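You operate a simulated robot arm through the tools that you are given. There is no shell and no other tool. Be economical: measure what you need, move in short steps, check, and stop when the job is done.

Carry out the task below with a simulated robot arm. There is one attempt and no reset: what you move stays moved.

TASK
Put the test plug on the grey film.

It is judged by the outcome, as a careful person would: the job done as asked, and still so three seconds after it is handed in. It fails if anything else is knocked over, pushed out of place, dropped, spilled or broken.

THE ROBOT
A 7-joint arm with a two-finger parallel gripper, fixed in place. Base frame: the origin is at the foot of the arm, x ahead of it, y to its left, z up; the work surface is at about z = 1.6. Units: cm, degrees, N and s.
With the tool pointing down near the work surface it reaches from about 24 to 62 cm from the base axis. Its first joint turns from -66.0 to 66.0 degrees. Payload 2.6 kg.
The tool frame sits at the grasp point between the pads (the TCP): z along the fingers, y along the line on which they close. The tips reach 3 cm beyond it. The gripper opens to 9.4 cm. The fingers are 2.8 cm wide and 1 cm thick; the gripper's body (5 by 9.6 cm) begins 5.5 cm behind the TCP.
Orientation is that of the tool frame in the base frame, as a unit quaternion [w, x, y, z]. With the fingers straight down and closing along the base's y, the tool's x points along the base's -x, its y along +y and its z along -z.

THE INTERFACE
- The arm moves only by the tool apply_moves. Its argument "plan" is a list of rows, each a list of 7 numbers: the turn, a rotation vector about the tool's x, y, z in degrees, then the shift along the tool's x, y, z in cm, then the closure, from 0 (fully open) to 1 (shut). In form: [[rx, ry, rz, dx, dy, dz, gripper], ...]. A call has 1 to 20 rows; each row shifts and turns the commanded pose from where the row before left it, along the tool's axes as they then stand. Rows are played at 5 a second. More than 5 cm and 8.6 degrees between two rows, or a gripper value outside its range, and nothing of the call is played. Where a pose cannot be reached the arm comes as near as it can. A force on the tool above 40 N (or 10 N above the force at the start of the call, whichever is more), or a blocked arm, ends the call early, and 0.2 s more pass. Each finger travels about 7.2 cm/s and halts on what it meets, pressing with about 37 N; the grip force reading is that of the motor and also rises with nothing between the fingers. The clock runs only during rows and for 0.2 s after the last one: add rows that do not move to give the fingers time. It gives the time, the measured TCP pose, the force on the tool (base axes), the opening and the grip force at its end, in the units of the frame above (readings bear some noise), and new pictures: "pictures" is both (left out), scene, wrist or none.
- Cameras (640 x 400 px; columns grow to the right, rows downward): "scene" is fixed at [5.12, 45.41, 55.93]; the picture's right is [-0.55, -0.83, 0.00], its down [-0.52, 0.35, -0.78] and it looks along [0.65, -0.43, -0.63] (base axes); focal length 360 px, centre (320, 200). "wrist" rides on the gripper at [7.6, 1.4, -10.3] in the tool frame; the picture's right is [-0.18, 0.98, 0.00], its down [-0.75, -0.14, -0.64] and it looks along [-0.63, -0.12, 0.77] (tool axes); focal length 243 px, centre (320, 200).
- measure_at(camera, pixels): for up to 12 pixels [column, row] of the newest picture of that camera ("zoom" is the newest enlarged one), the place [x, y, z] in the base frame of the surface seen there, good to about 0.2 cm. No time passes.
- inspect(camera, box): a new picture of the part [left, top, right, bottom] of that camera's present view, enlarged. No time passes.
- close_job(): hands the job in; it is judged then, once.

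Work in short steps. Measure before you move; look again where a grasp or a placing could have gone wrong, and mend it. You have 60 turns and 170 pictures in all, those below and enlarged ones among them. Open the gripper and draw the arm clear of the work before you hand the job in, unless the task says otherwise; then end with one line.

The tools are called after ">>>" as name(argument=value, ...) on one line, values as JSON. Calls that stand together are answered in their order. apply_moves: Moves the arm, as the interface text tells. Its arguments: {"type":"object","properties":{"plan":{"type":"array","items":{"type":"array","items":{"type":"number"}}},"pictures":{"type":"string","enum":["both","scene","wrist","none"]}},"required":["plan"]} The other tools are called the same way: measure_at (camera, pixels) gives the place of the surface under pixels of a picture; inspect (camera, box) takes an enlarged picture of a part of a camera's view; close_job () hands the job in.

At the start:

```text
time: 0.0
eef_pos: [38.95, 20.38, 27.63]
orientation: [0.0, 0.0, 1.0, 0.0]
ft_force: [0.7, 0.4, 0.2]
width: 9.41
grasp_force: 0.1
```

scene: 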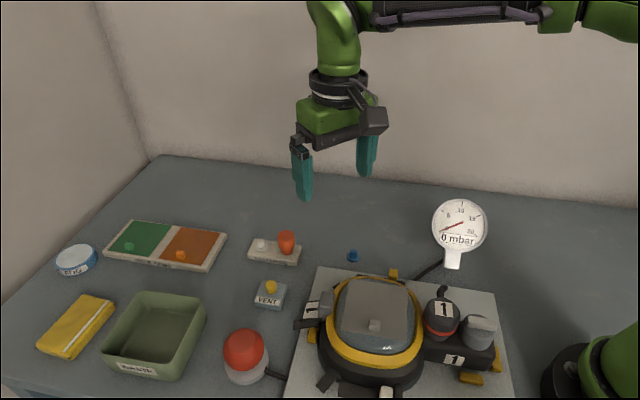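
wrist: 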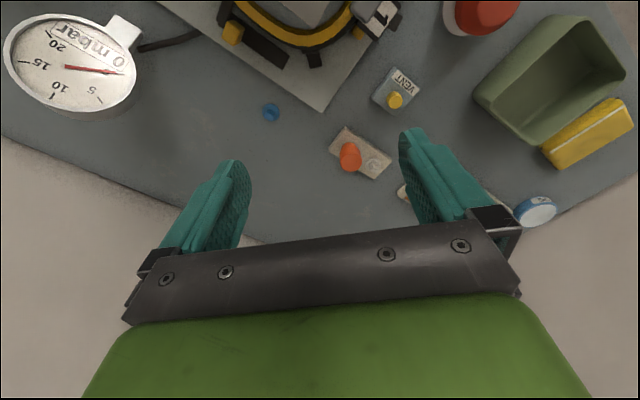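

The scene shows a rig at about (370,330), small plugs and a gauge. I'll enlarge the parts to identify the test plug and the grey film.

>>> inspect(camera="scene", box=[280, 240, 520, 400])

>>> inspect(camera="scene", box=[200, 210, 380, 320])

>>> inspect(camera="scene", box=[30, 200, 240, 390])

```text
2.50 times, centred on (400, 320) of scene
```

zoom: 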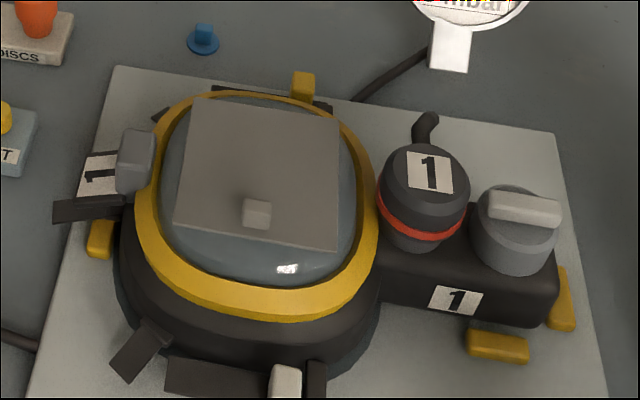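

```text
3.56 times, centred on (290, 265) of scene
```

zoom: 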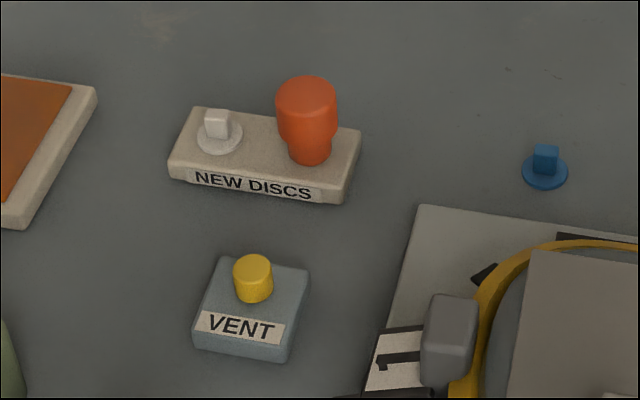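

```text
2.11 times, centred on (135, 295) of scene
```

zoom: 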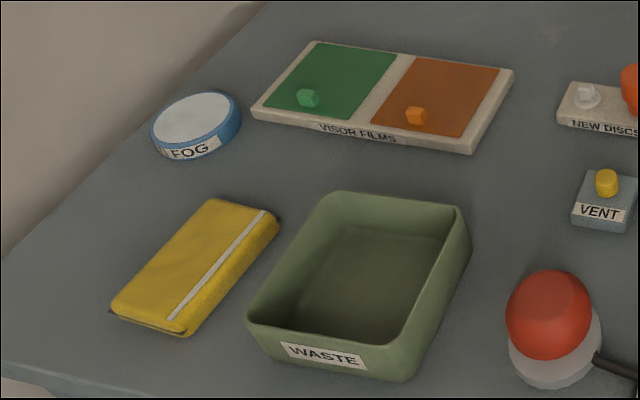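

The grey film appears to be the square sheet on the visor, with a tab at (374,325). The plug candidate is the orange piece at (287,242). I'll measure both and take a closer wrist view.

>>> measure_at(camera="scene", pixels=[[358, 282], [405, 286], [350, 322], [404, 330], [380, 300], [374, 323], [360, 300], [287, 235], [287, 248], [440, 305], [270, 287], [353, 256]])

>>> inspect(camera="wrist", box=[220, 60, 440, 200])

>>> inspect(camera="wrist", box=[200, 0, 420, 100])

```text
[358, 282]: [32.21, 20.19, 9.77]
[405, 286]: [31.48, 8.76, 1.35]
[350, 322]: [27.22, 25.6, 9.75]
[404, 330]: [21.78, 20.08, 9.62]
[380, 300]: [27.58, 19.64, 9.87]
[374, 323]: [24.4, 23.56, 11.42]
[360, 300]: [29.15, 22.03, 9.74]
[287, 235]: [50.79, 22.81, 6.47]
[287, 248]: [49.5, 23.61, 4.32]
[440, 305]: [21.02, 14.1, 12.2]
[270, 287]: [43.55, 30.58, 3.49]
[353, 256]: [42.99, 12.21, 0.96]
```

```text
2.86 times, centred on (330, 130) of wrist
```

zoom: 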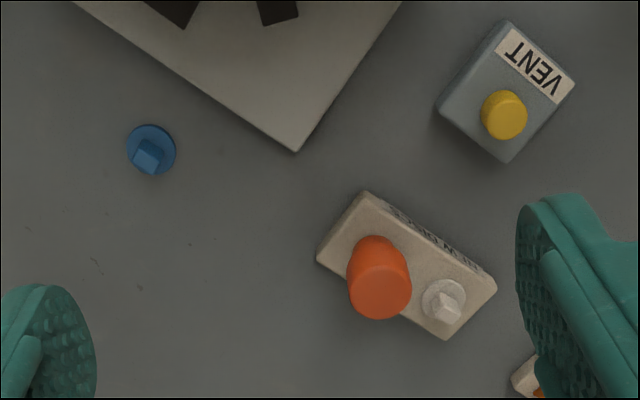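

```text
2.91 times, centred on (310, 50) of wrist
```

zoom: 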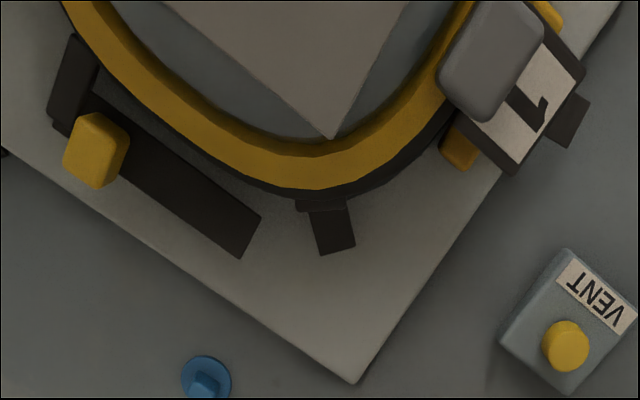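

The film is flat at z≈9.75. Next I'll measure the tray, plug and disc more finely in a new enlarged view.

>>> inspect(camera="scene", box=[240, 220, 320, 270])

>>> measure_at(camera="scene", pixels=[[356, 281], [406, 287], [406, 332], [347, 323], [254, 239], [250, 256], [297, 263], [300, 248], [262, 245], [287, 260], [280, 234], [294, 236]])

```text
8.00 times, centred on (280, 245) of scene
```

zoom: 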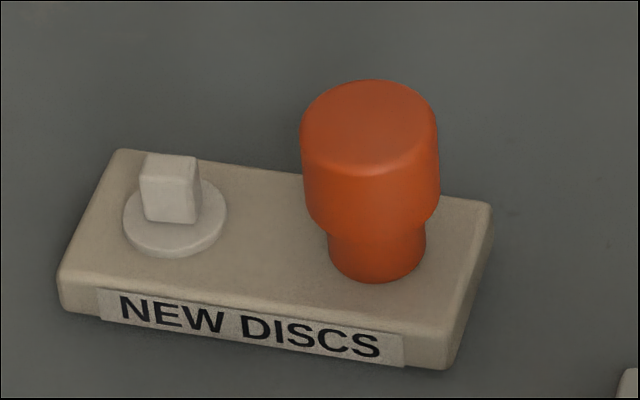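

```text
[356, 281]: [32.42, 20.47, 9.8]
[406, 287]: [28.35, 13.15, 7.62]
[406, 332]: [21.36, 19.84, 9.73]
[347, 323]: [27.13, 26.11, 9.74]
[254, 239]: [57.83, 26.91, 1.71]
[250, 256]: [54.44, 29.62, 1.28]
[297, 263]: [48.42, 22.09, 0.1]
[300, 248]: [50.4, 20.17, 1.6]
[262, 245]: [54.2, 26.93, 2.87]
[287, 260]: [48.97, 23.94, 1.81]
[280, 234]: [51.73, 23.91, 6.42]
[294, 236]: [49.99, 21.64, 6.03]
```

Now I'll take exact plug points in the zoom.

>>> measure_at(camera="zoom", pixels=[[370, 90], [370, 125], [310, 125], [430, 125], [370, 168], [370, 205], [375, 255], [375, 275], [280, 240], [460, 240], [170, 160], [250, 220]])

>>> measure_at(camera="scene", pixels=[[403, 287], [403, 300], [403, 315], [395, 290]])

```text
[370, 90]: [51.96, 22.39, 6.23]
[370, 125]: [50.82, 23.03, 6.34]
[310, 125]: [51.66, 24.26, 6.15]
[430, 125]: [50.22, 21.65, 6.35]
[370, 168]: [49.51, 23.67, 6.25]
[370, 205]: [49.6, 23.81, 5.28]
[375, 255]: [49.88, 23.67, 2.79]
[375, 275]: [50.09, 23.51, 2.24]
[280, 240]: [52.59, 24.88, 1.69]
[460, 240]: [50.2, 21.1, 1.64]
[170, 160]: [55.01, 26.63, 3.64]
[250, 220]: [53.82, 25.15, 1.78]
```

```text
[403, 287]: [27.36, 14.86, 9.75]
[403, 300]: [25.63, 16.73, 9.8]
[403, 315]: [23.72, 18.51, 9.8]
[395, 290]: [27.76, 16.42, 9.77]
```

The plug head is centred at (50.8, 22.95), its top at z≈6.3 and radius ≈1.45. Closing along y clears the white disc at (54.3, 26), so I'll move above the plug with the gripper open and check.

>>> apply_moves(plan=[[0, 0, 0, -3, 0.65, 2.5, 0], [0, 0, 0, -3, 0.65, 2.5, 0], [0, 0, 0, -3, 0.65, 2.5, 0], [0, 0, 0, -2.85, 0.62, 2.5, 0], [0, 0, 0, 0, 0, 3, 0], [0, 0, 0, 0, 0, 2.6, 0], [0, 0, 0, 0, 0, 0, 0]])

```text
time: 1.6
eef_pos: [51.03, 22.9, 12.05]
orientation: [0.0, 0.0, 1.0, 0.0]
ft_force: [-0.3, 0.0, -0.8]
width: 9.39
grasp_force: 0.2
```

scene: 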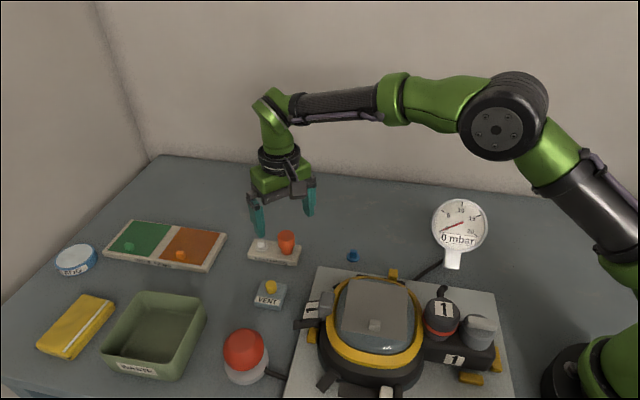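
wrist: 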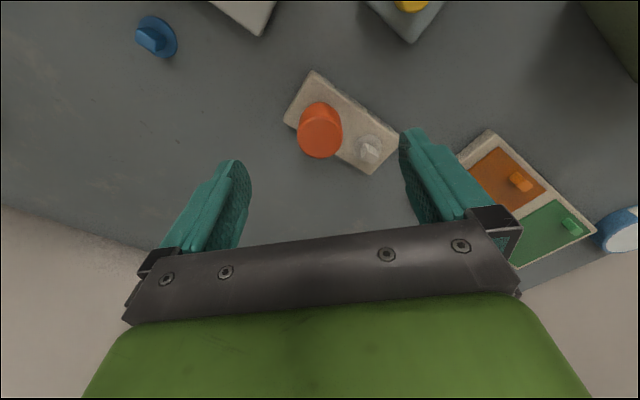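

The arm is above the plug. Before descending I'll recheck the plug top at (320,137) and the disc at (369,150) from the wrist view.

>>> measure_at(camera="wrist", pixels=[[320, 137], [300, 137], [340, 137], [320, 154], [320, 122], [369, 150], [360, 143], [320, 108], [378, 145], [380, 170], [314, 74], [287, 118]])

```text
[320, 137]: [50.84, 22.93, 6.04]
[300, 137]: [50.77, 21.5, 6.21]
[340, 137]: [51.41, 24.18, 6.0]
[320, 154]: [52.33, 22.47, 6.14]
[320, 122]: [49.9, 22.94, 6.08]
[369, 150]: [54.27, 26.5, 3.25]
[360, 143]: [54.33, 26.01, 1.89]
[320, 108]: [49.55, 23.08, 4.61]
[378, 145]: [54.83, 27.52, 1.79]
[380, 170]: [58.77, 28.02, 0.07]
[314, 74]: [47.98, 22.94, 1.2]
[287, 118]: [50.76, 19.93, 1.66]
```

Plug and disc positions agree with the earlier measurements. I'll descend to TCP z≈5.2, where the tips clear the tray, and close.

>>> apply_moves(plan=[[0, 0, 0, 0, 0, 2.5, 0], [0, 0, 0, 0, 0, 2.5, 0], [0, 0, 0, 0, 0, 1.8, 0], [0, 0, 0, 0, 0, 0, 0], [0, 0, 0, 0, 0, 0, 0.5], [0, 0, 0, 0, 0, 0, 0.8], [0, 0, 0, 0, 0, 0, 0.8], [0, 0, 0, 0, 0, 0, 0.8]])

```text
time: 3.4
eef_pos: [50.88, 22.85, 5.13]
orientation: [0.0, 0.001, 1.0, 0.0]
ft_force: [-0.3, -0.5, -0.7]
width: 3.21
grasp_force: 37.0
```

scene: 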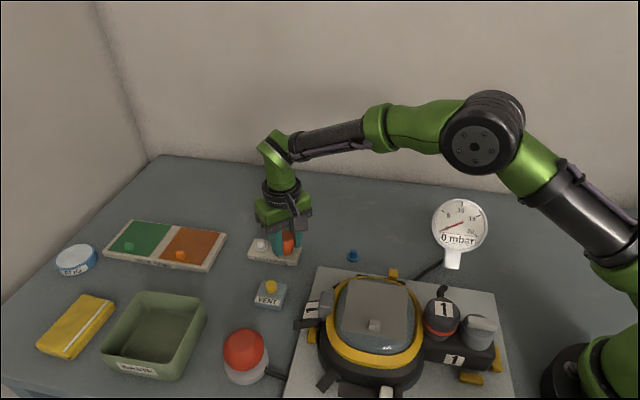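
wrist: 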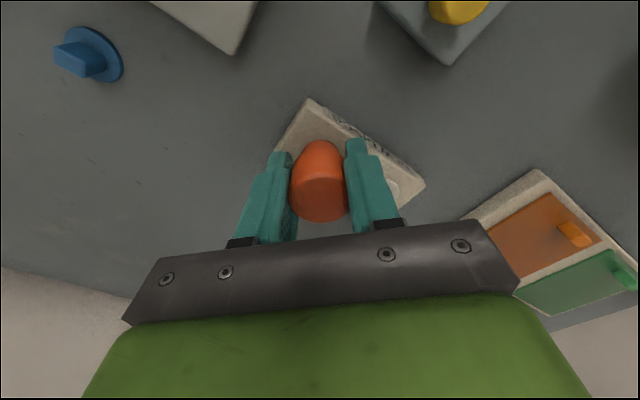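

The plug is gripped at a width of 3.2. I'll lift it straight up slowly and look.

>>> apply_moves(plan=[[0, 0, 0, 0, 0, -0.5, 0.8], [0, 0, 0, 0, 0, -1, 0.8], [0, 0, 0, 0, 0, -2, 0.8], [0, 0, 0, 0, 0, -3, 0.8], [0, 0, 0, 0, 0, -4, 0.8], [0, 0, 0, 0, 0, -4, 0.8], [0, 0, 0, 0, 0, 0, 0.8]])

>>> inspect(camera="scene", box=[220, 160, 348, 280])

```text
time: 5.0
eef_pos: [50.71, 23.16, 19.9]
orientation: [0.0, -0.001, 1.0, 0.0]
ft_force: [0.5, 0.1, 0.0]
width: 3.15
grasp_force: 36.9
```

scene: 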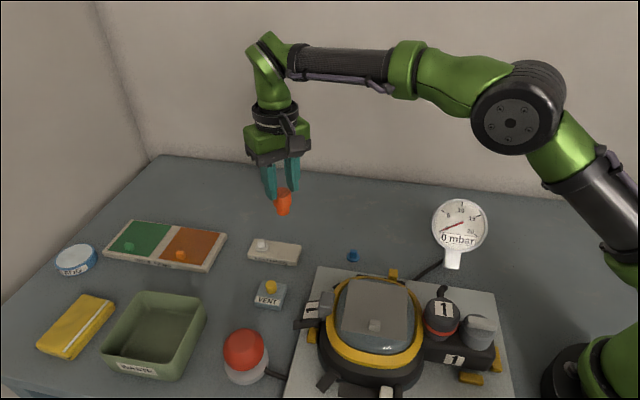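
wrist: 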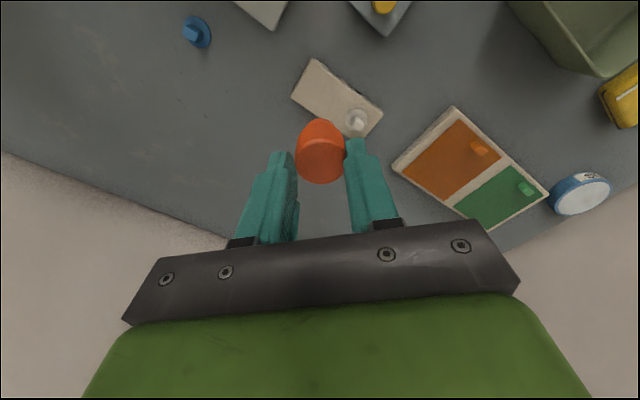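

```text
3.33 times, centred on (284, 220) of scene
```

zoom: 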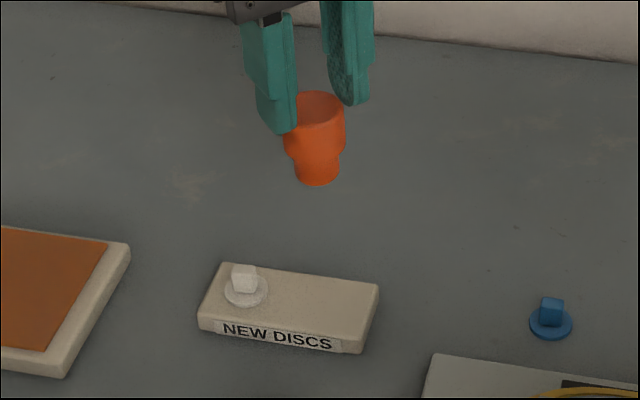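

The plug is lifted, but it seems to hang low in the fingers. I'll measure it in the zoom.

>>> measure_at(camera="zoom", pixels=[[318, 98], [318, 120], [318, 140], [318, 162], [318, 180], [280, 125], [275, 40], [355, 98]])

>>> inspect(camera="wrist", box=[230, 90, 410, 250])

```text
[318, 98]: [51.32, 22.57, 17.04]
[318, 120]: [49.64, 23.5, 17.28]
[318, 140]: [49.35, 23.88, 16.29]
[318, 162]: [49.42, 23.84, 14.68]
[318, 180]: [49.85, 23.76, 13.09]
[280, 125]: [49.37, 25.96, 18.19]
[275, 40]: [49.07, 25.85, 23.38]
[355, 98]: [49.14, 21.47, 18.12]
```

```text
2.50 times, centred on (320, 170) of wrist
```

zoom: 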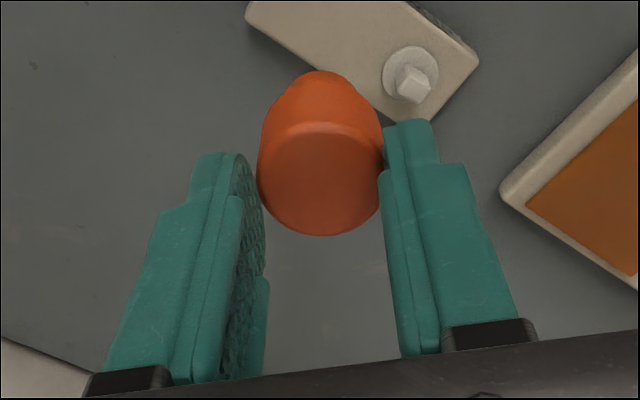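

The plug has slipped about 3.7 cm: its top is at z≈17.2 and the fingertips are at 16.9. I'll bring it straight back down to the tray, firmly shut, before it drops.

>>> apply_moves(plan=[[0, 0, 0, 0, 0, 5, 1], [0, 0, 0, 0, 0, 4.5, 1], [0, 0, 0, 0, 0, 1, 1]])

>>> inspect(camera="scene", box=[240, 180, 336, 270])

```text
time: 5.8
eef_pos: [50.73, 22.9, 9.3]
orientation: [0.001, 0.001, 1.0, 0.0]
ft_force: [-0.6, 0.2, -0.1]
width: 3.18
grasp_force: 37.3
```

scene: 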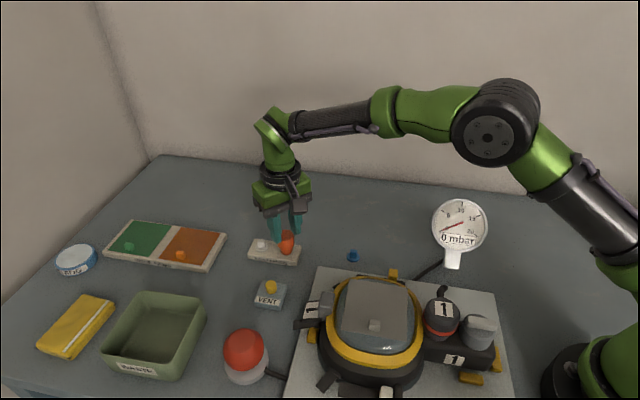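
wrist: 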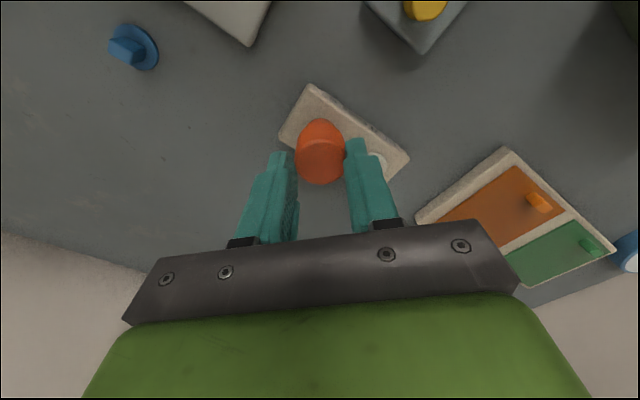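

```text
4.44 times, centred on (288, 225) of scene
```

zoom: 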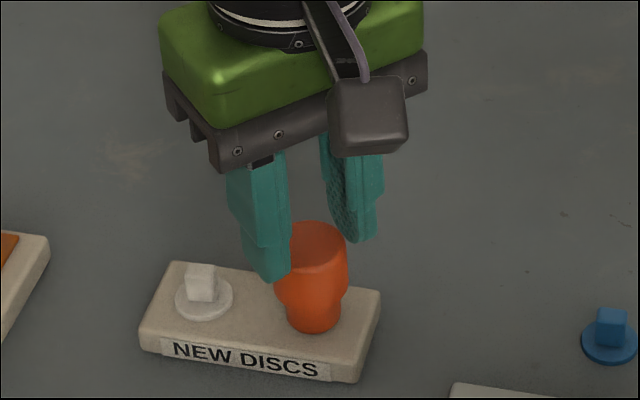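

The plug is still held just above the tray, apparently without slipping further. I'll measure where its top and bottom are relative to the fingers.

>>> measure_at(camera="zoom", pixels=[[318, 228], [318, 250], [318, 264], [318, 285], [316, 310], [314, 326], [314, 345], [265, 270], [365, 235]])

>>> measure_at(camera="wrist", pixels=[[320, 165], [320, 180], [320, 130], [320, 150], [303, 165], [337, 165]])

```text
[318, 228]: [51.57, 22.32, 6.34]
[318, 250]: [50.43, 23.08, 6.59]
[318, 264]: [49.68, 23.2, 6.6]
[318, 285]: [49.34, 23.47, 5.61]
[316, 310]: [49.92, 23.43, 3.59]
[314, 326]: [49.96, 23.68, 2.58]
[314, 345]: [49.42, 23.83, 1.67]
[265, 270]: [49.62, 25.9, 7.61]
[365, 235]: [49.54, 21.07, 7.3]
```

```text
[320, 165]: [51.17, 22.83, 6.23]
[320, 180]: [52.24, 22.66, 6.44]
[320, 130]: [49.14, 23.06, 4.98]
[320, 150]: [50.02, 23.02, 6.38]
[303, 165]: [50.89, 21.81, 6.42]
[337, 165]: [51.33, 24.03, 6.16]
```

The plug's top is at 6.5, against about 6.15 when resting, so it hangs about 0.35 cm above the tray and the slip has stopped. I'll set it down, open, go down again and regrip.

>>> apply_moves(plan=[[0, 0, 0, 0, 0, 0.2, 1], [0, 0, 0, 0, 0, 0.2, 1], [0, 0, 0, 0, 0, 0.0, 1], [0, 0, 0, 0, 0, 0, 0.5], [0, 0, 0, 0, 0, 0, 0.1], [0, 0, 0, 0, 0, 0, 0]])

>>> inspect(camera="scene", box=[240, 180, 336, 270])

>>> measure_at(camera="wrist", pixels=[[320, 165], [320, 180], [320, 130], [320, 150], [303, 165], [337, 165]])

```text
time: 7.2
eef_pos: [50.84, 22.98, 8.86]
orientation: [0.001, -0.001, 1.0, 0.0]
ft_force: [-0.1, 0.1, 0.4]
width: 9.39
grasp_force: 0.0
```

scene: 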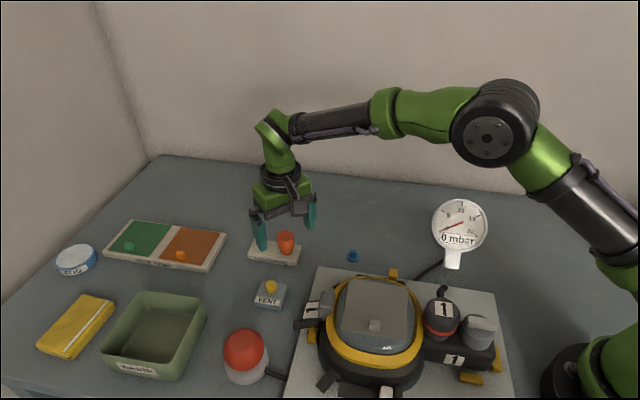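
wrist: 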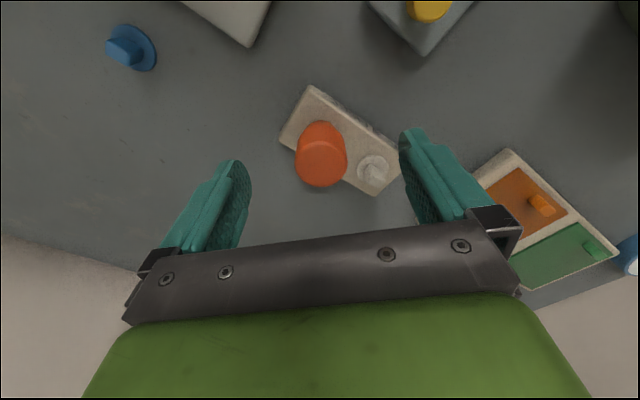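

```text
4.44 times, centred on (288, 225) of scene
```

zoom: 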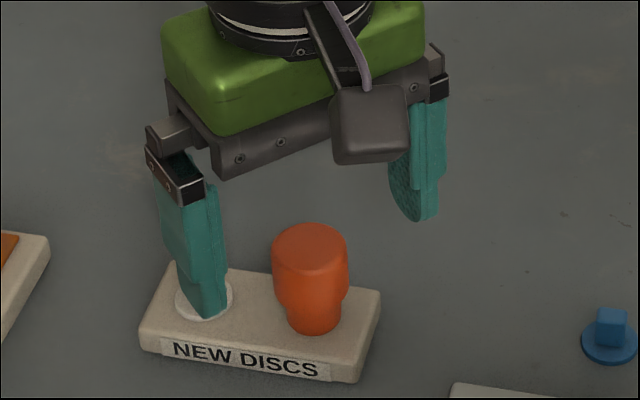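

```text
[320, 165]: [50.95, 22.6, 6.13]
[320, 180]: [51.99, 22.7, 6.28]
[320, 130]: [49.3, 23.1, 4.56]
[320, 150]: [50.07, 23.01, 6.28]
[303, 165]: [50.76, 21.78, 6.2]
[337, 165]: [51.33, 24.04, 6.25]
```

The plug stands upright on the tray at about (50.8, 22.9). I'll regrip deeper at TCP z≈5.0, pause for the grip, lift 1.5 cm slowly and check for slip.

>>> apply_moves(plan=[[0, 0, 0, 0, 0, 1.9, 0], [0, 0, 0, 0, 0, 1.9, 0], [0, 0, 0, 0, 0, 0, 0], [0, 0, 0, 0, 0, 0, 0.6], [0, 0, 0, 0, 0, 0, 1], [0, 0, 0, 0, 0, 0, 1], [0, 0, 0, 0, 0, 0, 1], [0, 0, 0, 0, 0, 0, 1]], pictures="wrist")

>>> apply_moves(plan=[[0, 0, 0, 0, 0, -0.3, 1], [0, 0, 0, 0, 0, -0.3, 1], [0, 0, 0, 0, 0, -0.3, 1], [0, 0, 0, 0, 0, -0.3, 1], [0, 0, 0, 0, 0, -0.3, 1]])

>>> inspect(camera="scene", box=[240, 180, 336, 270])

```text
time: 9.0
eef_pos: [50.81, 23.05, 5.14]
orientation: [0.0, 0.0, 1.0, 0.0]
ft_force: [-0.2, -0.4, 0.8]
width: 3.22
grasp_force: 37.1
```

wrist: 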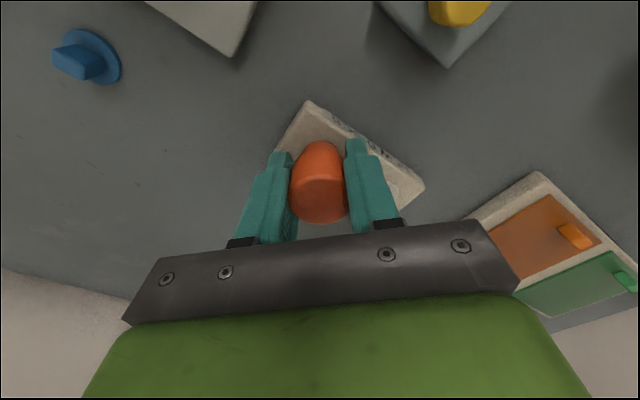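

```text
time: 10.2
eef_pos: [50.8, 22.88, 6.54]
orientation: [0.0, 0.0, 1.0, 0.0]
ft_force: [-0.7, 1.0, 0.1]
width: 3.19
grasp_force: 36.8
```

scene: 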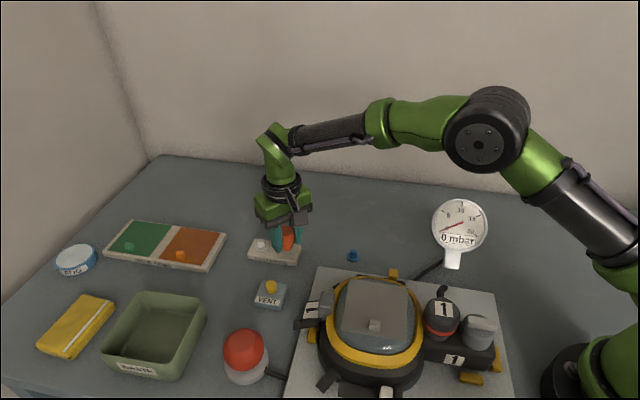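
wrist: 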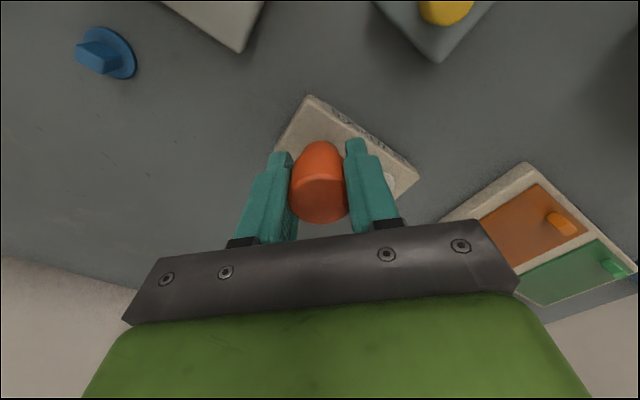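

```text
4.44 times, centred on (288, 225) of scene
```

zoom: 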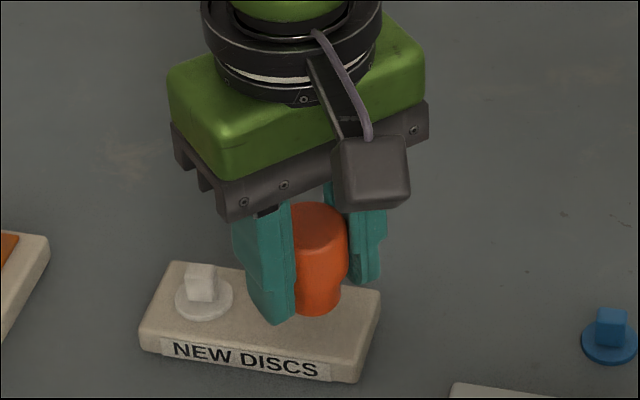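

A slow lift holds without slip: the plug is at the same place in the wrist view. I'll continue up slowly with gentle steps.

>>> apply_moves(plan=[[0, 0, 0, 0, 0, -0.3, 1], [0, 0, 0, 0, 0, -0.4, 1], [0, 0, 0, 0, 0, -0.5, 1], [0, 0, 0, 0, 0, -0.6, 1], [0, 0, 0, 0, 0, -0.6, 1], [0, 0, 0, 0, 0, -0.6, 1], [0, 0, 0, 0, 0, -0.6, 1], [0, 0, 0, 0, 0, -0.6, 1], [0, 0, 0, 0, 0, -0.6, 1], [0, 0, 0, 0, 0, -0.6, 1], [0, 0, 0, 0, 0, -0.5, 1], [0, 0, 0, 0, 0, -0.4, 1], [0, 0, 0, 0, 0, -0.2, 1]], pictures="wrist")

```text
time: 13.0
eef_pos: [50.65, 22.93, 12.99]
orientation: [0.0, 0.0, 1.0, 0.0]
ft_force: [0.7, 0.3, 0.4]
width: 3.21
grasp_force: 37.2
```

wrist: 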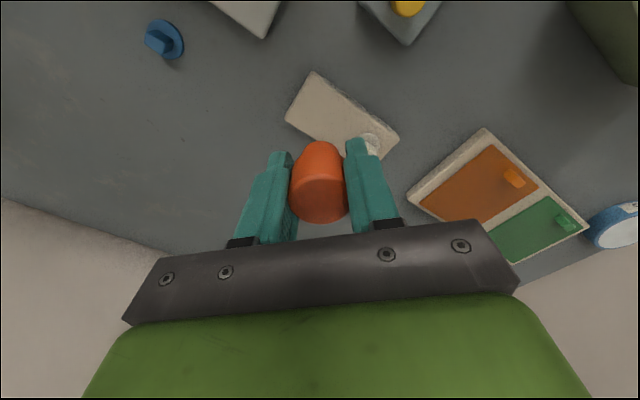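

There is still no slip. I'll rise to z≈16.5 while moving slowly toward the film.

>>> apply_moves(plan=[[0, 0, 0, 0.2, 0, -0.3, 1], [0, 0, 0, 0.4, 0, -0.5, 1], [0, 0, 0, 0.6, -0.1, -0.6, 1], [0, 0, 0, 0.8, -0.1, -0.6, 1], [0, 0, 0, 0.8, -0.1, -0.6, 1], [0, 0, 0, 0.8, -0.1, -0.5, 1], [0, 0, 0, 0.8, -0.1, -0.3, 1], [0, 0, 0, 0.8, -0.1, -0.1, 1], [0, 0, 0, 0.8, -0.1, 0, 1], [0, 0, 0, 0.8, -0.1, 0, 1], [0, 0, 0, 0.8, -0.1, 0, 1], [0, 0, 0, 0.8, -0.1, 0, 1], [0, 0, 0, 0.8, -0.1, 0, 1], [0, 0, 0, 0.8, -0.1, 0, 1], [0, 0, 0, 0.8, -0.1, 0, 1], [0, 0, 0, 0.6, -0.1, 0, 1], [0, 0, 0, 0.4, -0.1, 0, 1], [0, 0, 0, 0.2, 0, 0, 1]])

```text
time: 16.8
eef_pos: [38.82, 21.42, 16.52]
orientation: [0.0, 0.0, 1.0, 0.0]
ft_force: [0.0, 0.2, -0.8]
width: 3.2
grasp_force: 36.7
```

scene: 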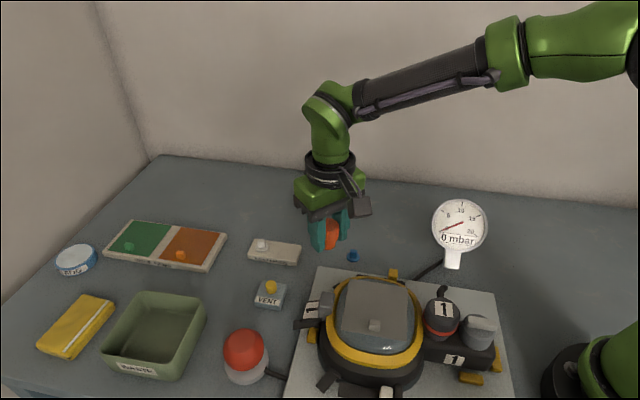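
wrist: 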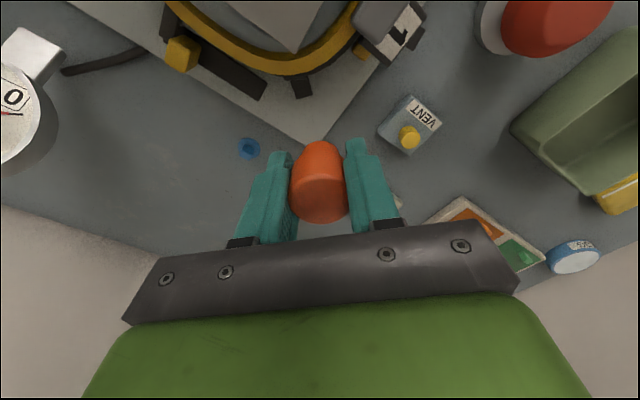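

The grip is steady. I'll cover the remaining ~11 cm in x to above (27.8, 20).

>>> apply_moves(plan=[[0, 0, 0, 0.2, 0, 0, 1], [0, 0, 0, 0.4, -0.1, 0, 1], [0, 0, 0, 0.6, -0.1, 0, 1], [0, 0, 0, 0.8, -0.1, 0, 1], [0, 0, 0, 0.8, -0.1, 0, 1], [0, 0, 0, 0.8, -0.1, 0, 1], [0, 0, 0, 0.8, -0.1, 0, 1], [0, 0, 0, 0.8, -0.1, 0, 1], [0, 0, 0, 0.8, -0.1, 0, 1], [0, 0, 0, 0.8, -0.1, 0, 1], [0, 0, 0, 0.8, -0.1, 0, 1], [0, 0, 0, 0.8, -0.1, 0, 1], [0, 0, 0, 0.8, -0.1, 0, 1], [0, 0, 0, 0.8, -0.1, 0, 1], [0, 0, 0, 0.6, -0.1, 0, 1], [0, 0, 0, 0.3, 0, 0, 1], [0, 0, 0, 0.1, 0, 0, 1], [0, 0, 0, 0, 0, 0, 1]])

>>> inspect(camera="scene", box=[290, 200, 450, 360])

```text
time: 20.6
eef_pos: [27.81, 19.93, 16.38]
orientation: [0.0, 0.001, 1.0, -0.001]
ft_force: [0.1, 0.2, -0.7]
width: 3.17
grasp_force: 36.8
```

scene: 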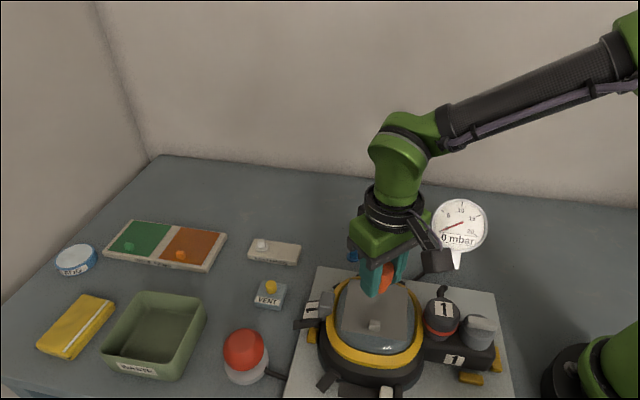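
wrist: 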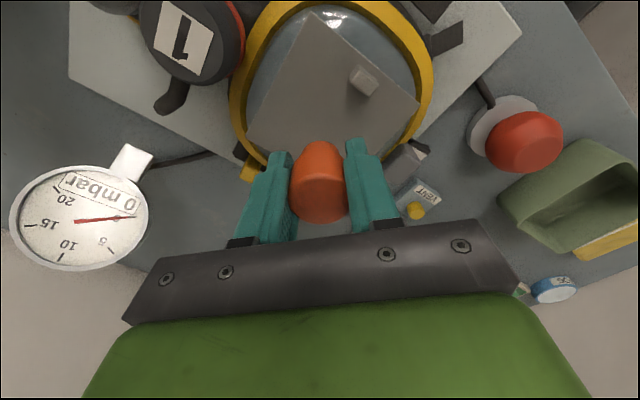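

```text
2.50 times, centred on (370, 280) of scene
```

zoom: 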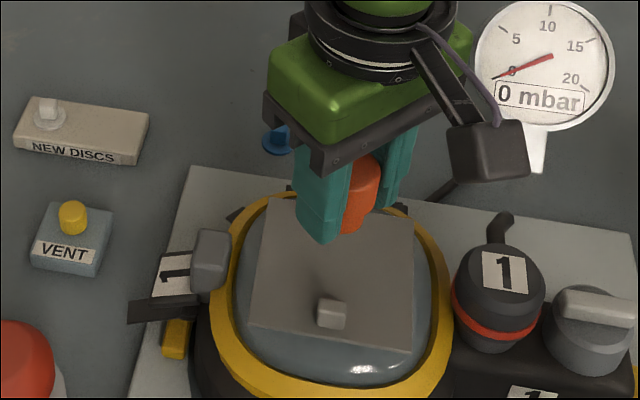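

The plug is over the film. I'll confirm the film's corners in this wrist view before lowering.

>>> measure_at(camera="wrist", pixels=[[311, 16], [415, 102], [252, 140], [300, 90], [340, 120], [364, 78], [385, 135]])

>>> apply_moves(plan=[[0, 0, 0, 0, 0, 0.2, 1], [0, 0, 0, 0, 0, 0.4, 1], [0, 0, 0, 0, 0, 0.5, 1], [0, 0, 0, 0, 0, 0.5, 1], [0, 0, 0, 0, 0, 0.4, 1], [0, 0, 0, 0, 0, 0.3, 1], [0, 0, 0, 0, 0, 0.2, 1], [0, 0, 0, 0, 0, 0.1, 1], [0, 0, 0, 0, 0, 0.1, 1], [0, 0, 0, 0, 0, 0, 1]])

>>> inspect(camera="scene", box=[320, 230, 440, 350])

```text
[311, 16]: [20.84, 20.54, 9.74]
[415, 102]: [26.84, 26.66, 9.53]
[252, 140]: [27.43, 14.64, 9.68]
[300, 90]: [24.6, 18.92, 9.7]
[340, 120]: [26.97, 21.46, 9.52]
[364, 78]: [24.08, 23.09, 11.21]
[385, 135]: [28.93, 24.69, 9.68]
```

```text
time: 22.8
eef_pos: [27.81, 20.02, 13.8]
orientation: [0.001, 0.0, 1.0, -0.001]
ft_force: [-0.4, 0.3, -0.8]
width: 3.19
grasp_force: 37.2
```

scene: 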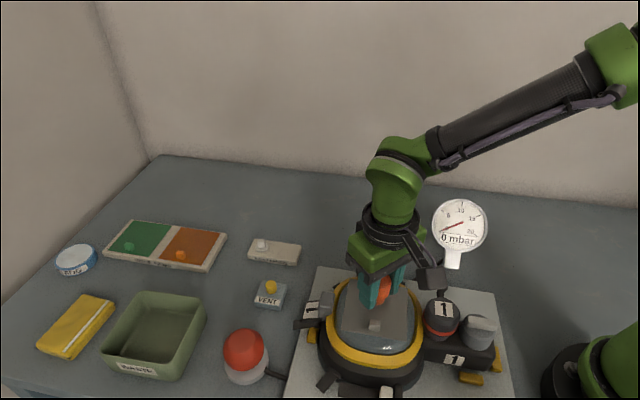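
wrist: 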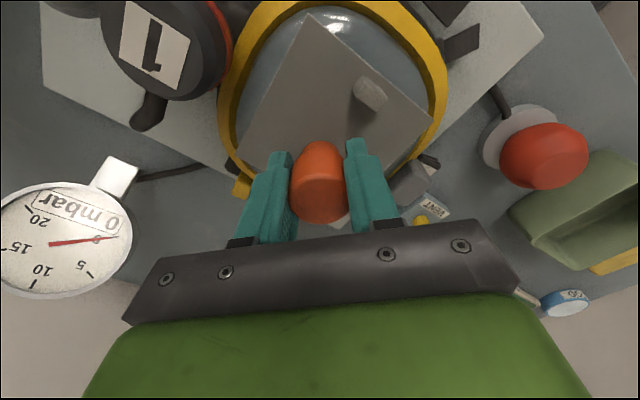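

```text
3.33 times, centred on (380, 290) of scene
```

zoom: 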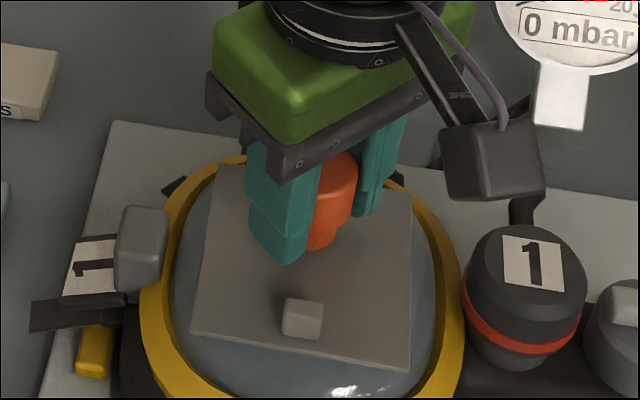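

The plug bottom should be about 0.6 cm above the film. I'll lower in 0.1 cm steps and watch the force.

>>> apply_moves(plan=[[0, 0, 0, 0, 0, 0.1, 1], [0, 0, 0, 0, 0, 0.1, 1], [0, 0, 0, 0, 0, 0.1, 1], [0, 0, 0, 0, 0, 0.1, 1], [0, 0, 0, 0, 0, 0, 1]], pictures="none")

>>> apply_moves(plan=[[0, 0, 0, 0, 0, 0.1, 1], [0, 0, 0, 0, 0, 0, 1]])

>>> inspect(camera="scene", box=[340, 260, 420, 340])

```text
time: 24.0
eef_pos: [27.75, 20.03, 13.47]
orientation: [0.0, 0.0, 1.0, -0.001]
ft_force: [0.2, 0.6, -0.5]
width: 3.18
grasp_force: 36.8
```

```text
time: 24.6
eef_pos: [27.75, 20.02, 13.32]
orientation: [0.0, 0.001, 1.0, 0.001]
ft_force: [-0.4, 0.4, -0.4]
width: 3.18
grasp_force: 36.8
```

scene: 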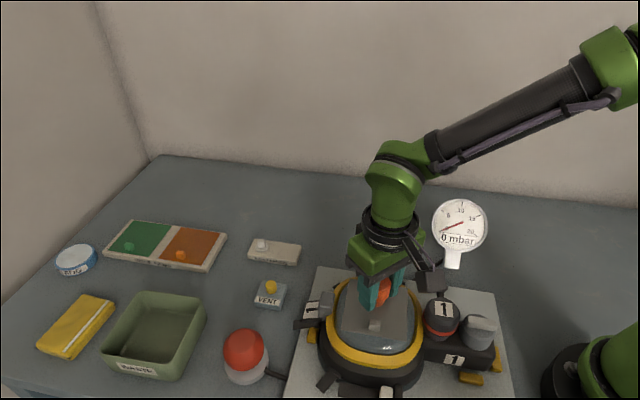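
wrist: 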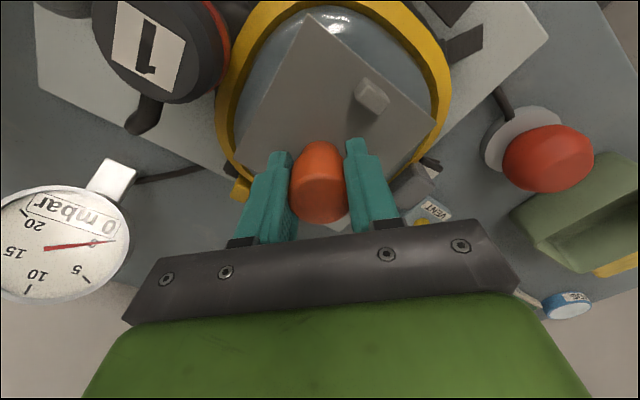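

```text
5.00 times, centred on (380, 300) of scene
```

zoom: 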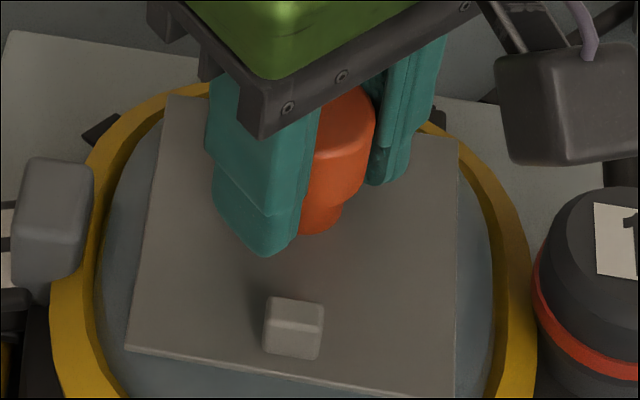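

There is no contact force yet at TCP 13.3. I'll continue in finer steps.

>>> measure_at(camera="zoom", pixels=[[318, 220], [318, 228], [320, 240], [330, 260]])

>>> apply_moves(plan=[[0, 0, 0, 0, 0, 0.1, 1], [0, 0, 0, 0, 0, 0, 1]], pictures="none")

>>> apply_moves(plan=[[0, 0, 0, 0, 0, 0.05, 1], [0, 0, 0, 0, 0, 0, 1]], pictures="none")

```text
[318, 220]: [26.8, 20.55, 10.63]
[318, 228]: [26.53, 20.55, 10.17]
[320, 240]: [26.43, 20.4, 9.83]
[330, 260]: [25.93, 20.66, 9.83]
```

```text
time: 25.2
eef_pos: [27.76, 19.9, 13.13]
orientation: [0.0, 0.0, 1.0, 0.0]
ft_force: [0.8, 0.4, 0.4]
width: 3.18
grasp_force: 37.2
```

```text
time: 25.8
eef_pos: [27.8, 20.01, 13.24]
orientation: [0.0, 0.0, 1.0, 0.0]
ft_force: [-0.9, -0.5, 6.5]
width: 3.19
grasp_force: 36.8
```

A 6.5 N upward force shows the plug is touching the film. I'll open in steps, then look.

>>> apply_moves(plan=[[0, 0, 0, 0, 0, -0.05, 0.66], [0, 0, 0, 0, 0, 0, 0.62], [0, 0, 0, 0, 0, 0, 0.58], [0, 0, 0, 0, 0, 0, 0.5], [0, 0, 0, 0, 0, 0, 0.45], [0, 0, 0, 0, 0, 0, 0.45]])

>>> inspect(camera="scene", box=[340, 260, 420, 340])

```text
time: 27.2
eef_pos: [27.84, 20.01, 13.19]
orientation: [0.0, 0.0, 1.0, 0.0]
ft_force: [0.3, -0.9, 0.0]
width: 5.15
grasp_force: 0.0
```

scene: 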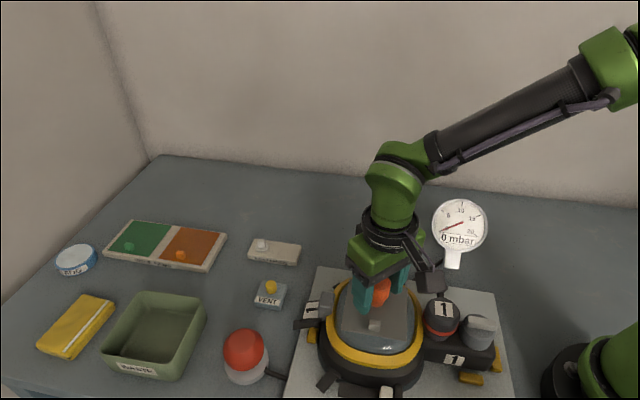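
wrist: 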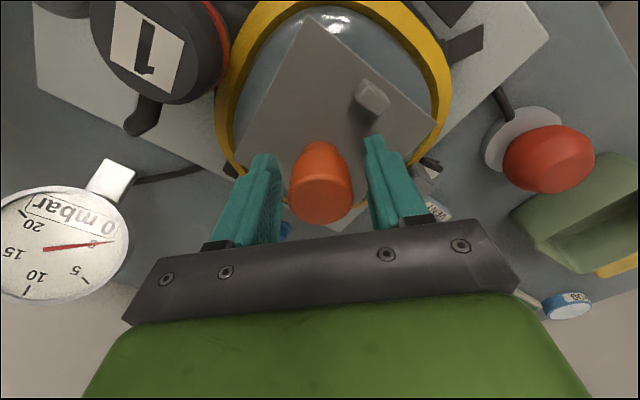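

```text
5.00 times, centred on (380, 300) of scene
```

zoom: 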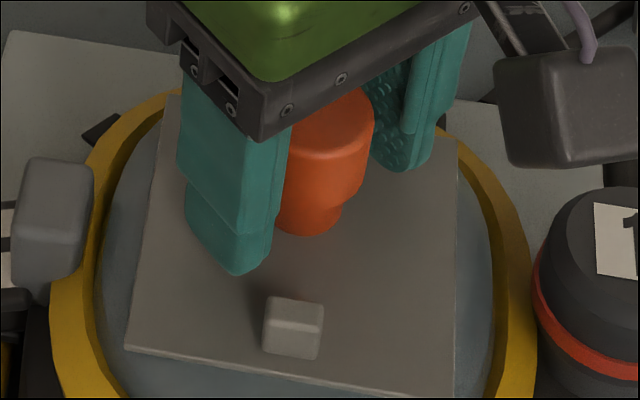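

The plug stands freely on the film. I'll raise the arm straight up, then draw it clear.

>>> apply_moves(plan=[[0, 0, 0, 0, 0, -0.5, 0.45], [0, 0, 0, 0, 0, -1, 0.4], [0, 0, 0, 0, 0, -2, 0.3], [0, 0, 0, 0, 0, -3, 0], [0, 0, 0, 0, 0, -3, 0], [0, 0, 0, -2, 0, -3, 0], [0, 0, 0, -4, 0, -1, 0], [0, 0, 0, -4, 0, 0, 0], [0, 0, 0, -4, 0, 0, 0], [0, 0, 0, 0, 0, 0, 0]])

>>> inspect(camera="scene", box=[290, 240, 450, 390])

```text
time: 29.4
eef_pos: [41.79, 19.84, 26.58]
orientation: [0.0, 0.0, 1.0, 0.0]
ft_force: [-0.2, 0.1, -0.2]
width: 9.41
grasp_force: 0.0
```

scene: 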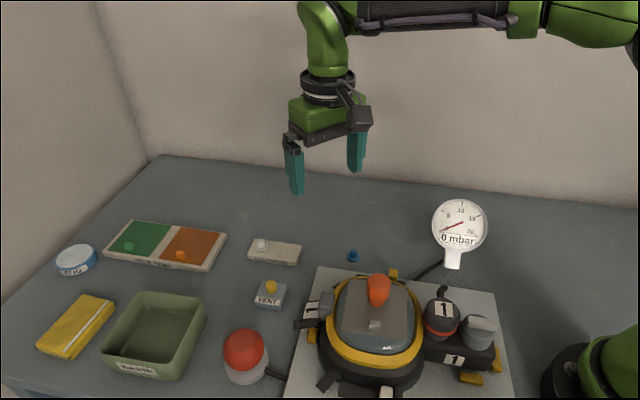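
wrist: 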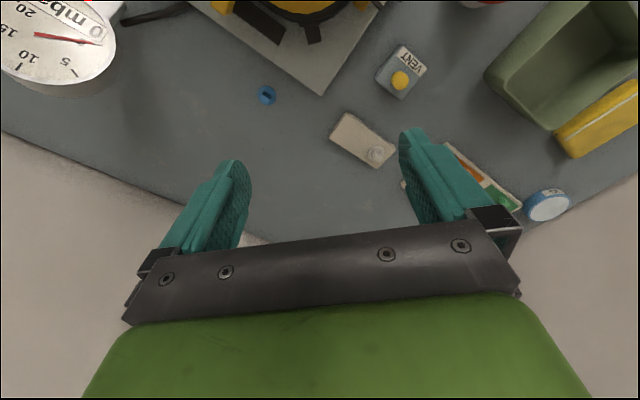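

```text
2.67 times, centred on (370, 315) of scene
```

zoom: 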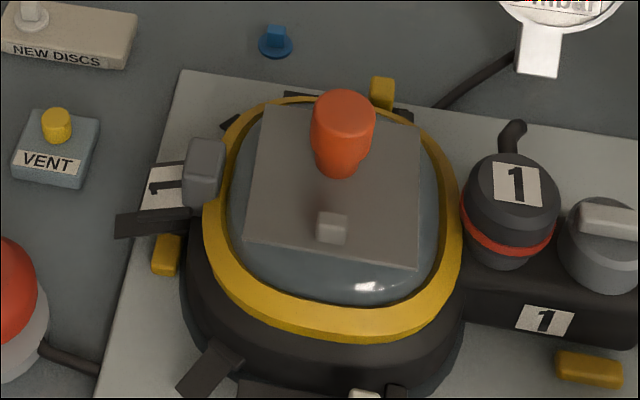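

The plug stands upright on the grey film, nothing else has moved and the arm is clear. I'll hand the job in.

>>> close_job()

```text
The job is handed in.
```

The orange plug, which I took to be the test plug because nothing is labelled as one, is standing upright on the grey film; it slipped in the grip on the first lift, so I set it back on its tray and regripped it, and nothing else was disturbed.
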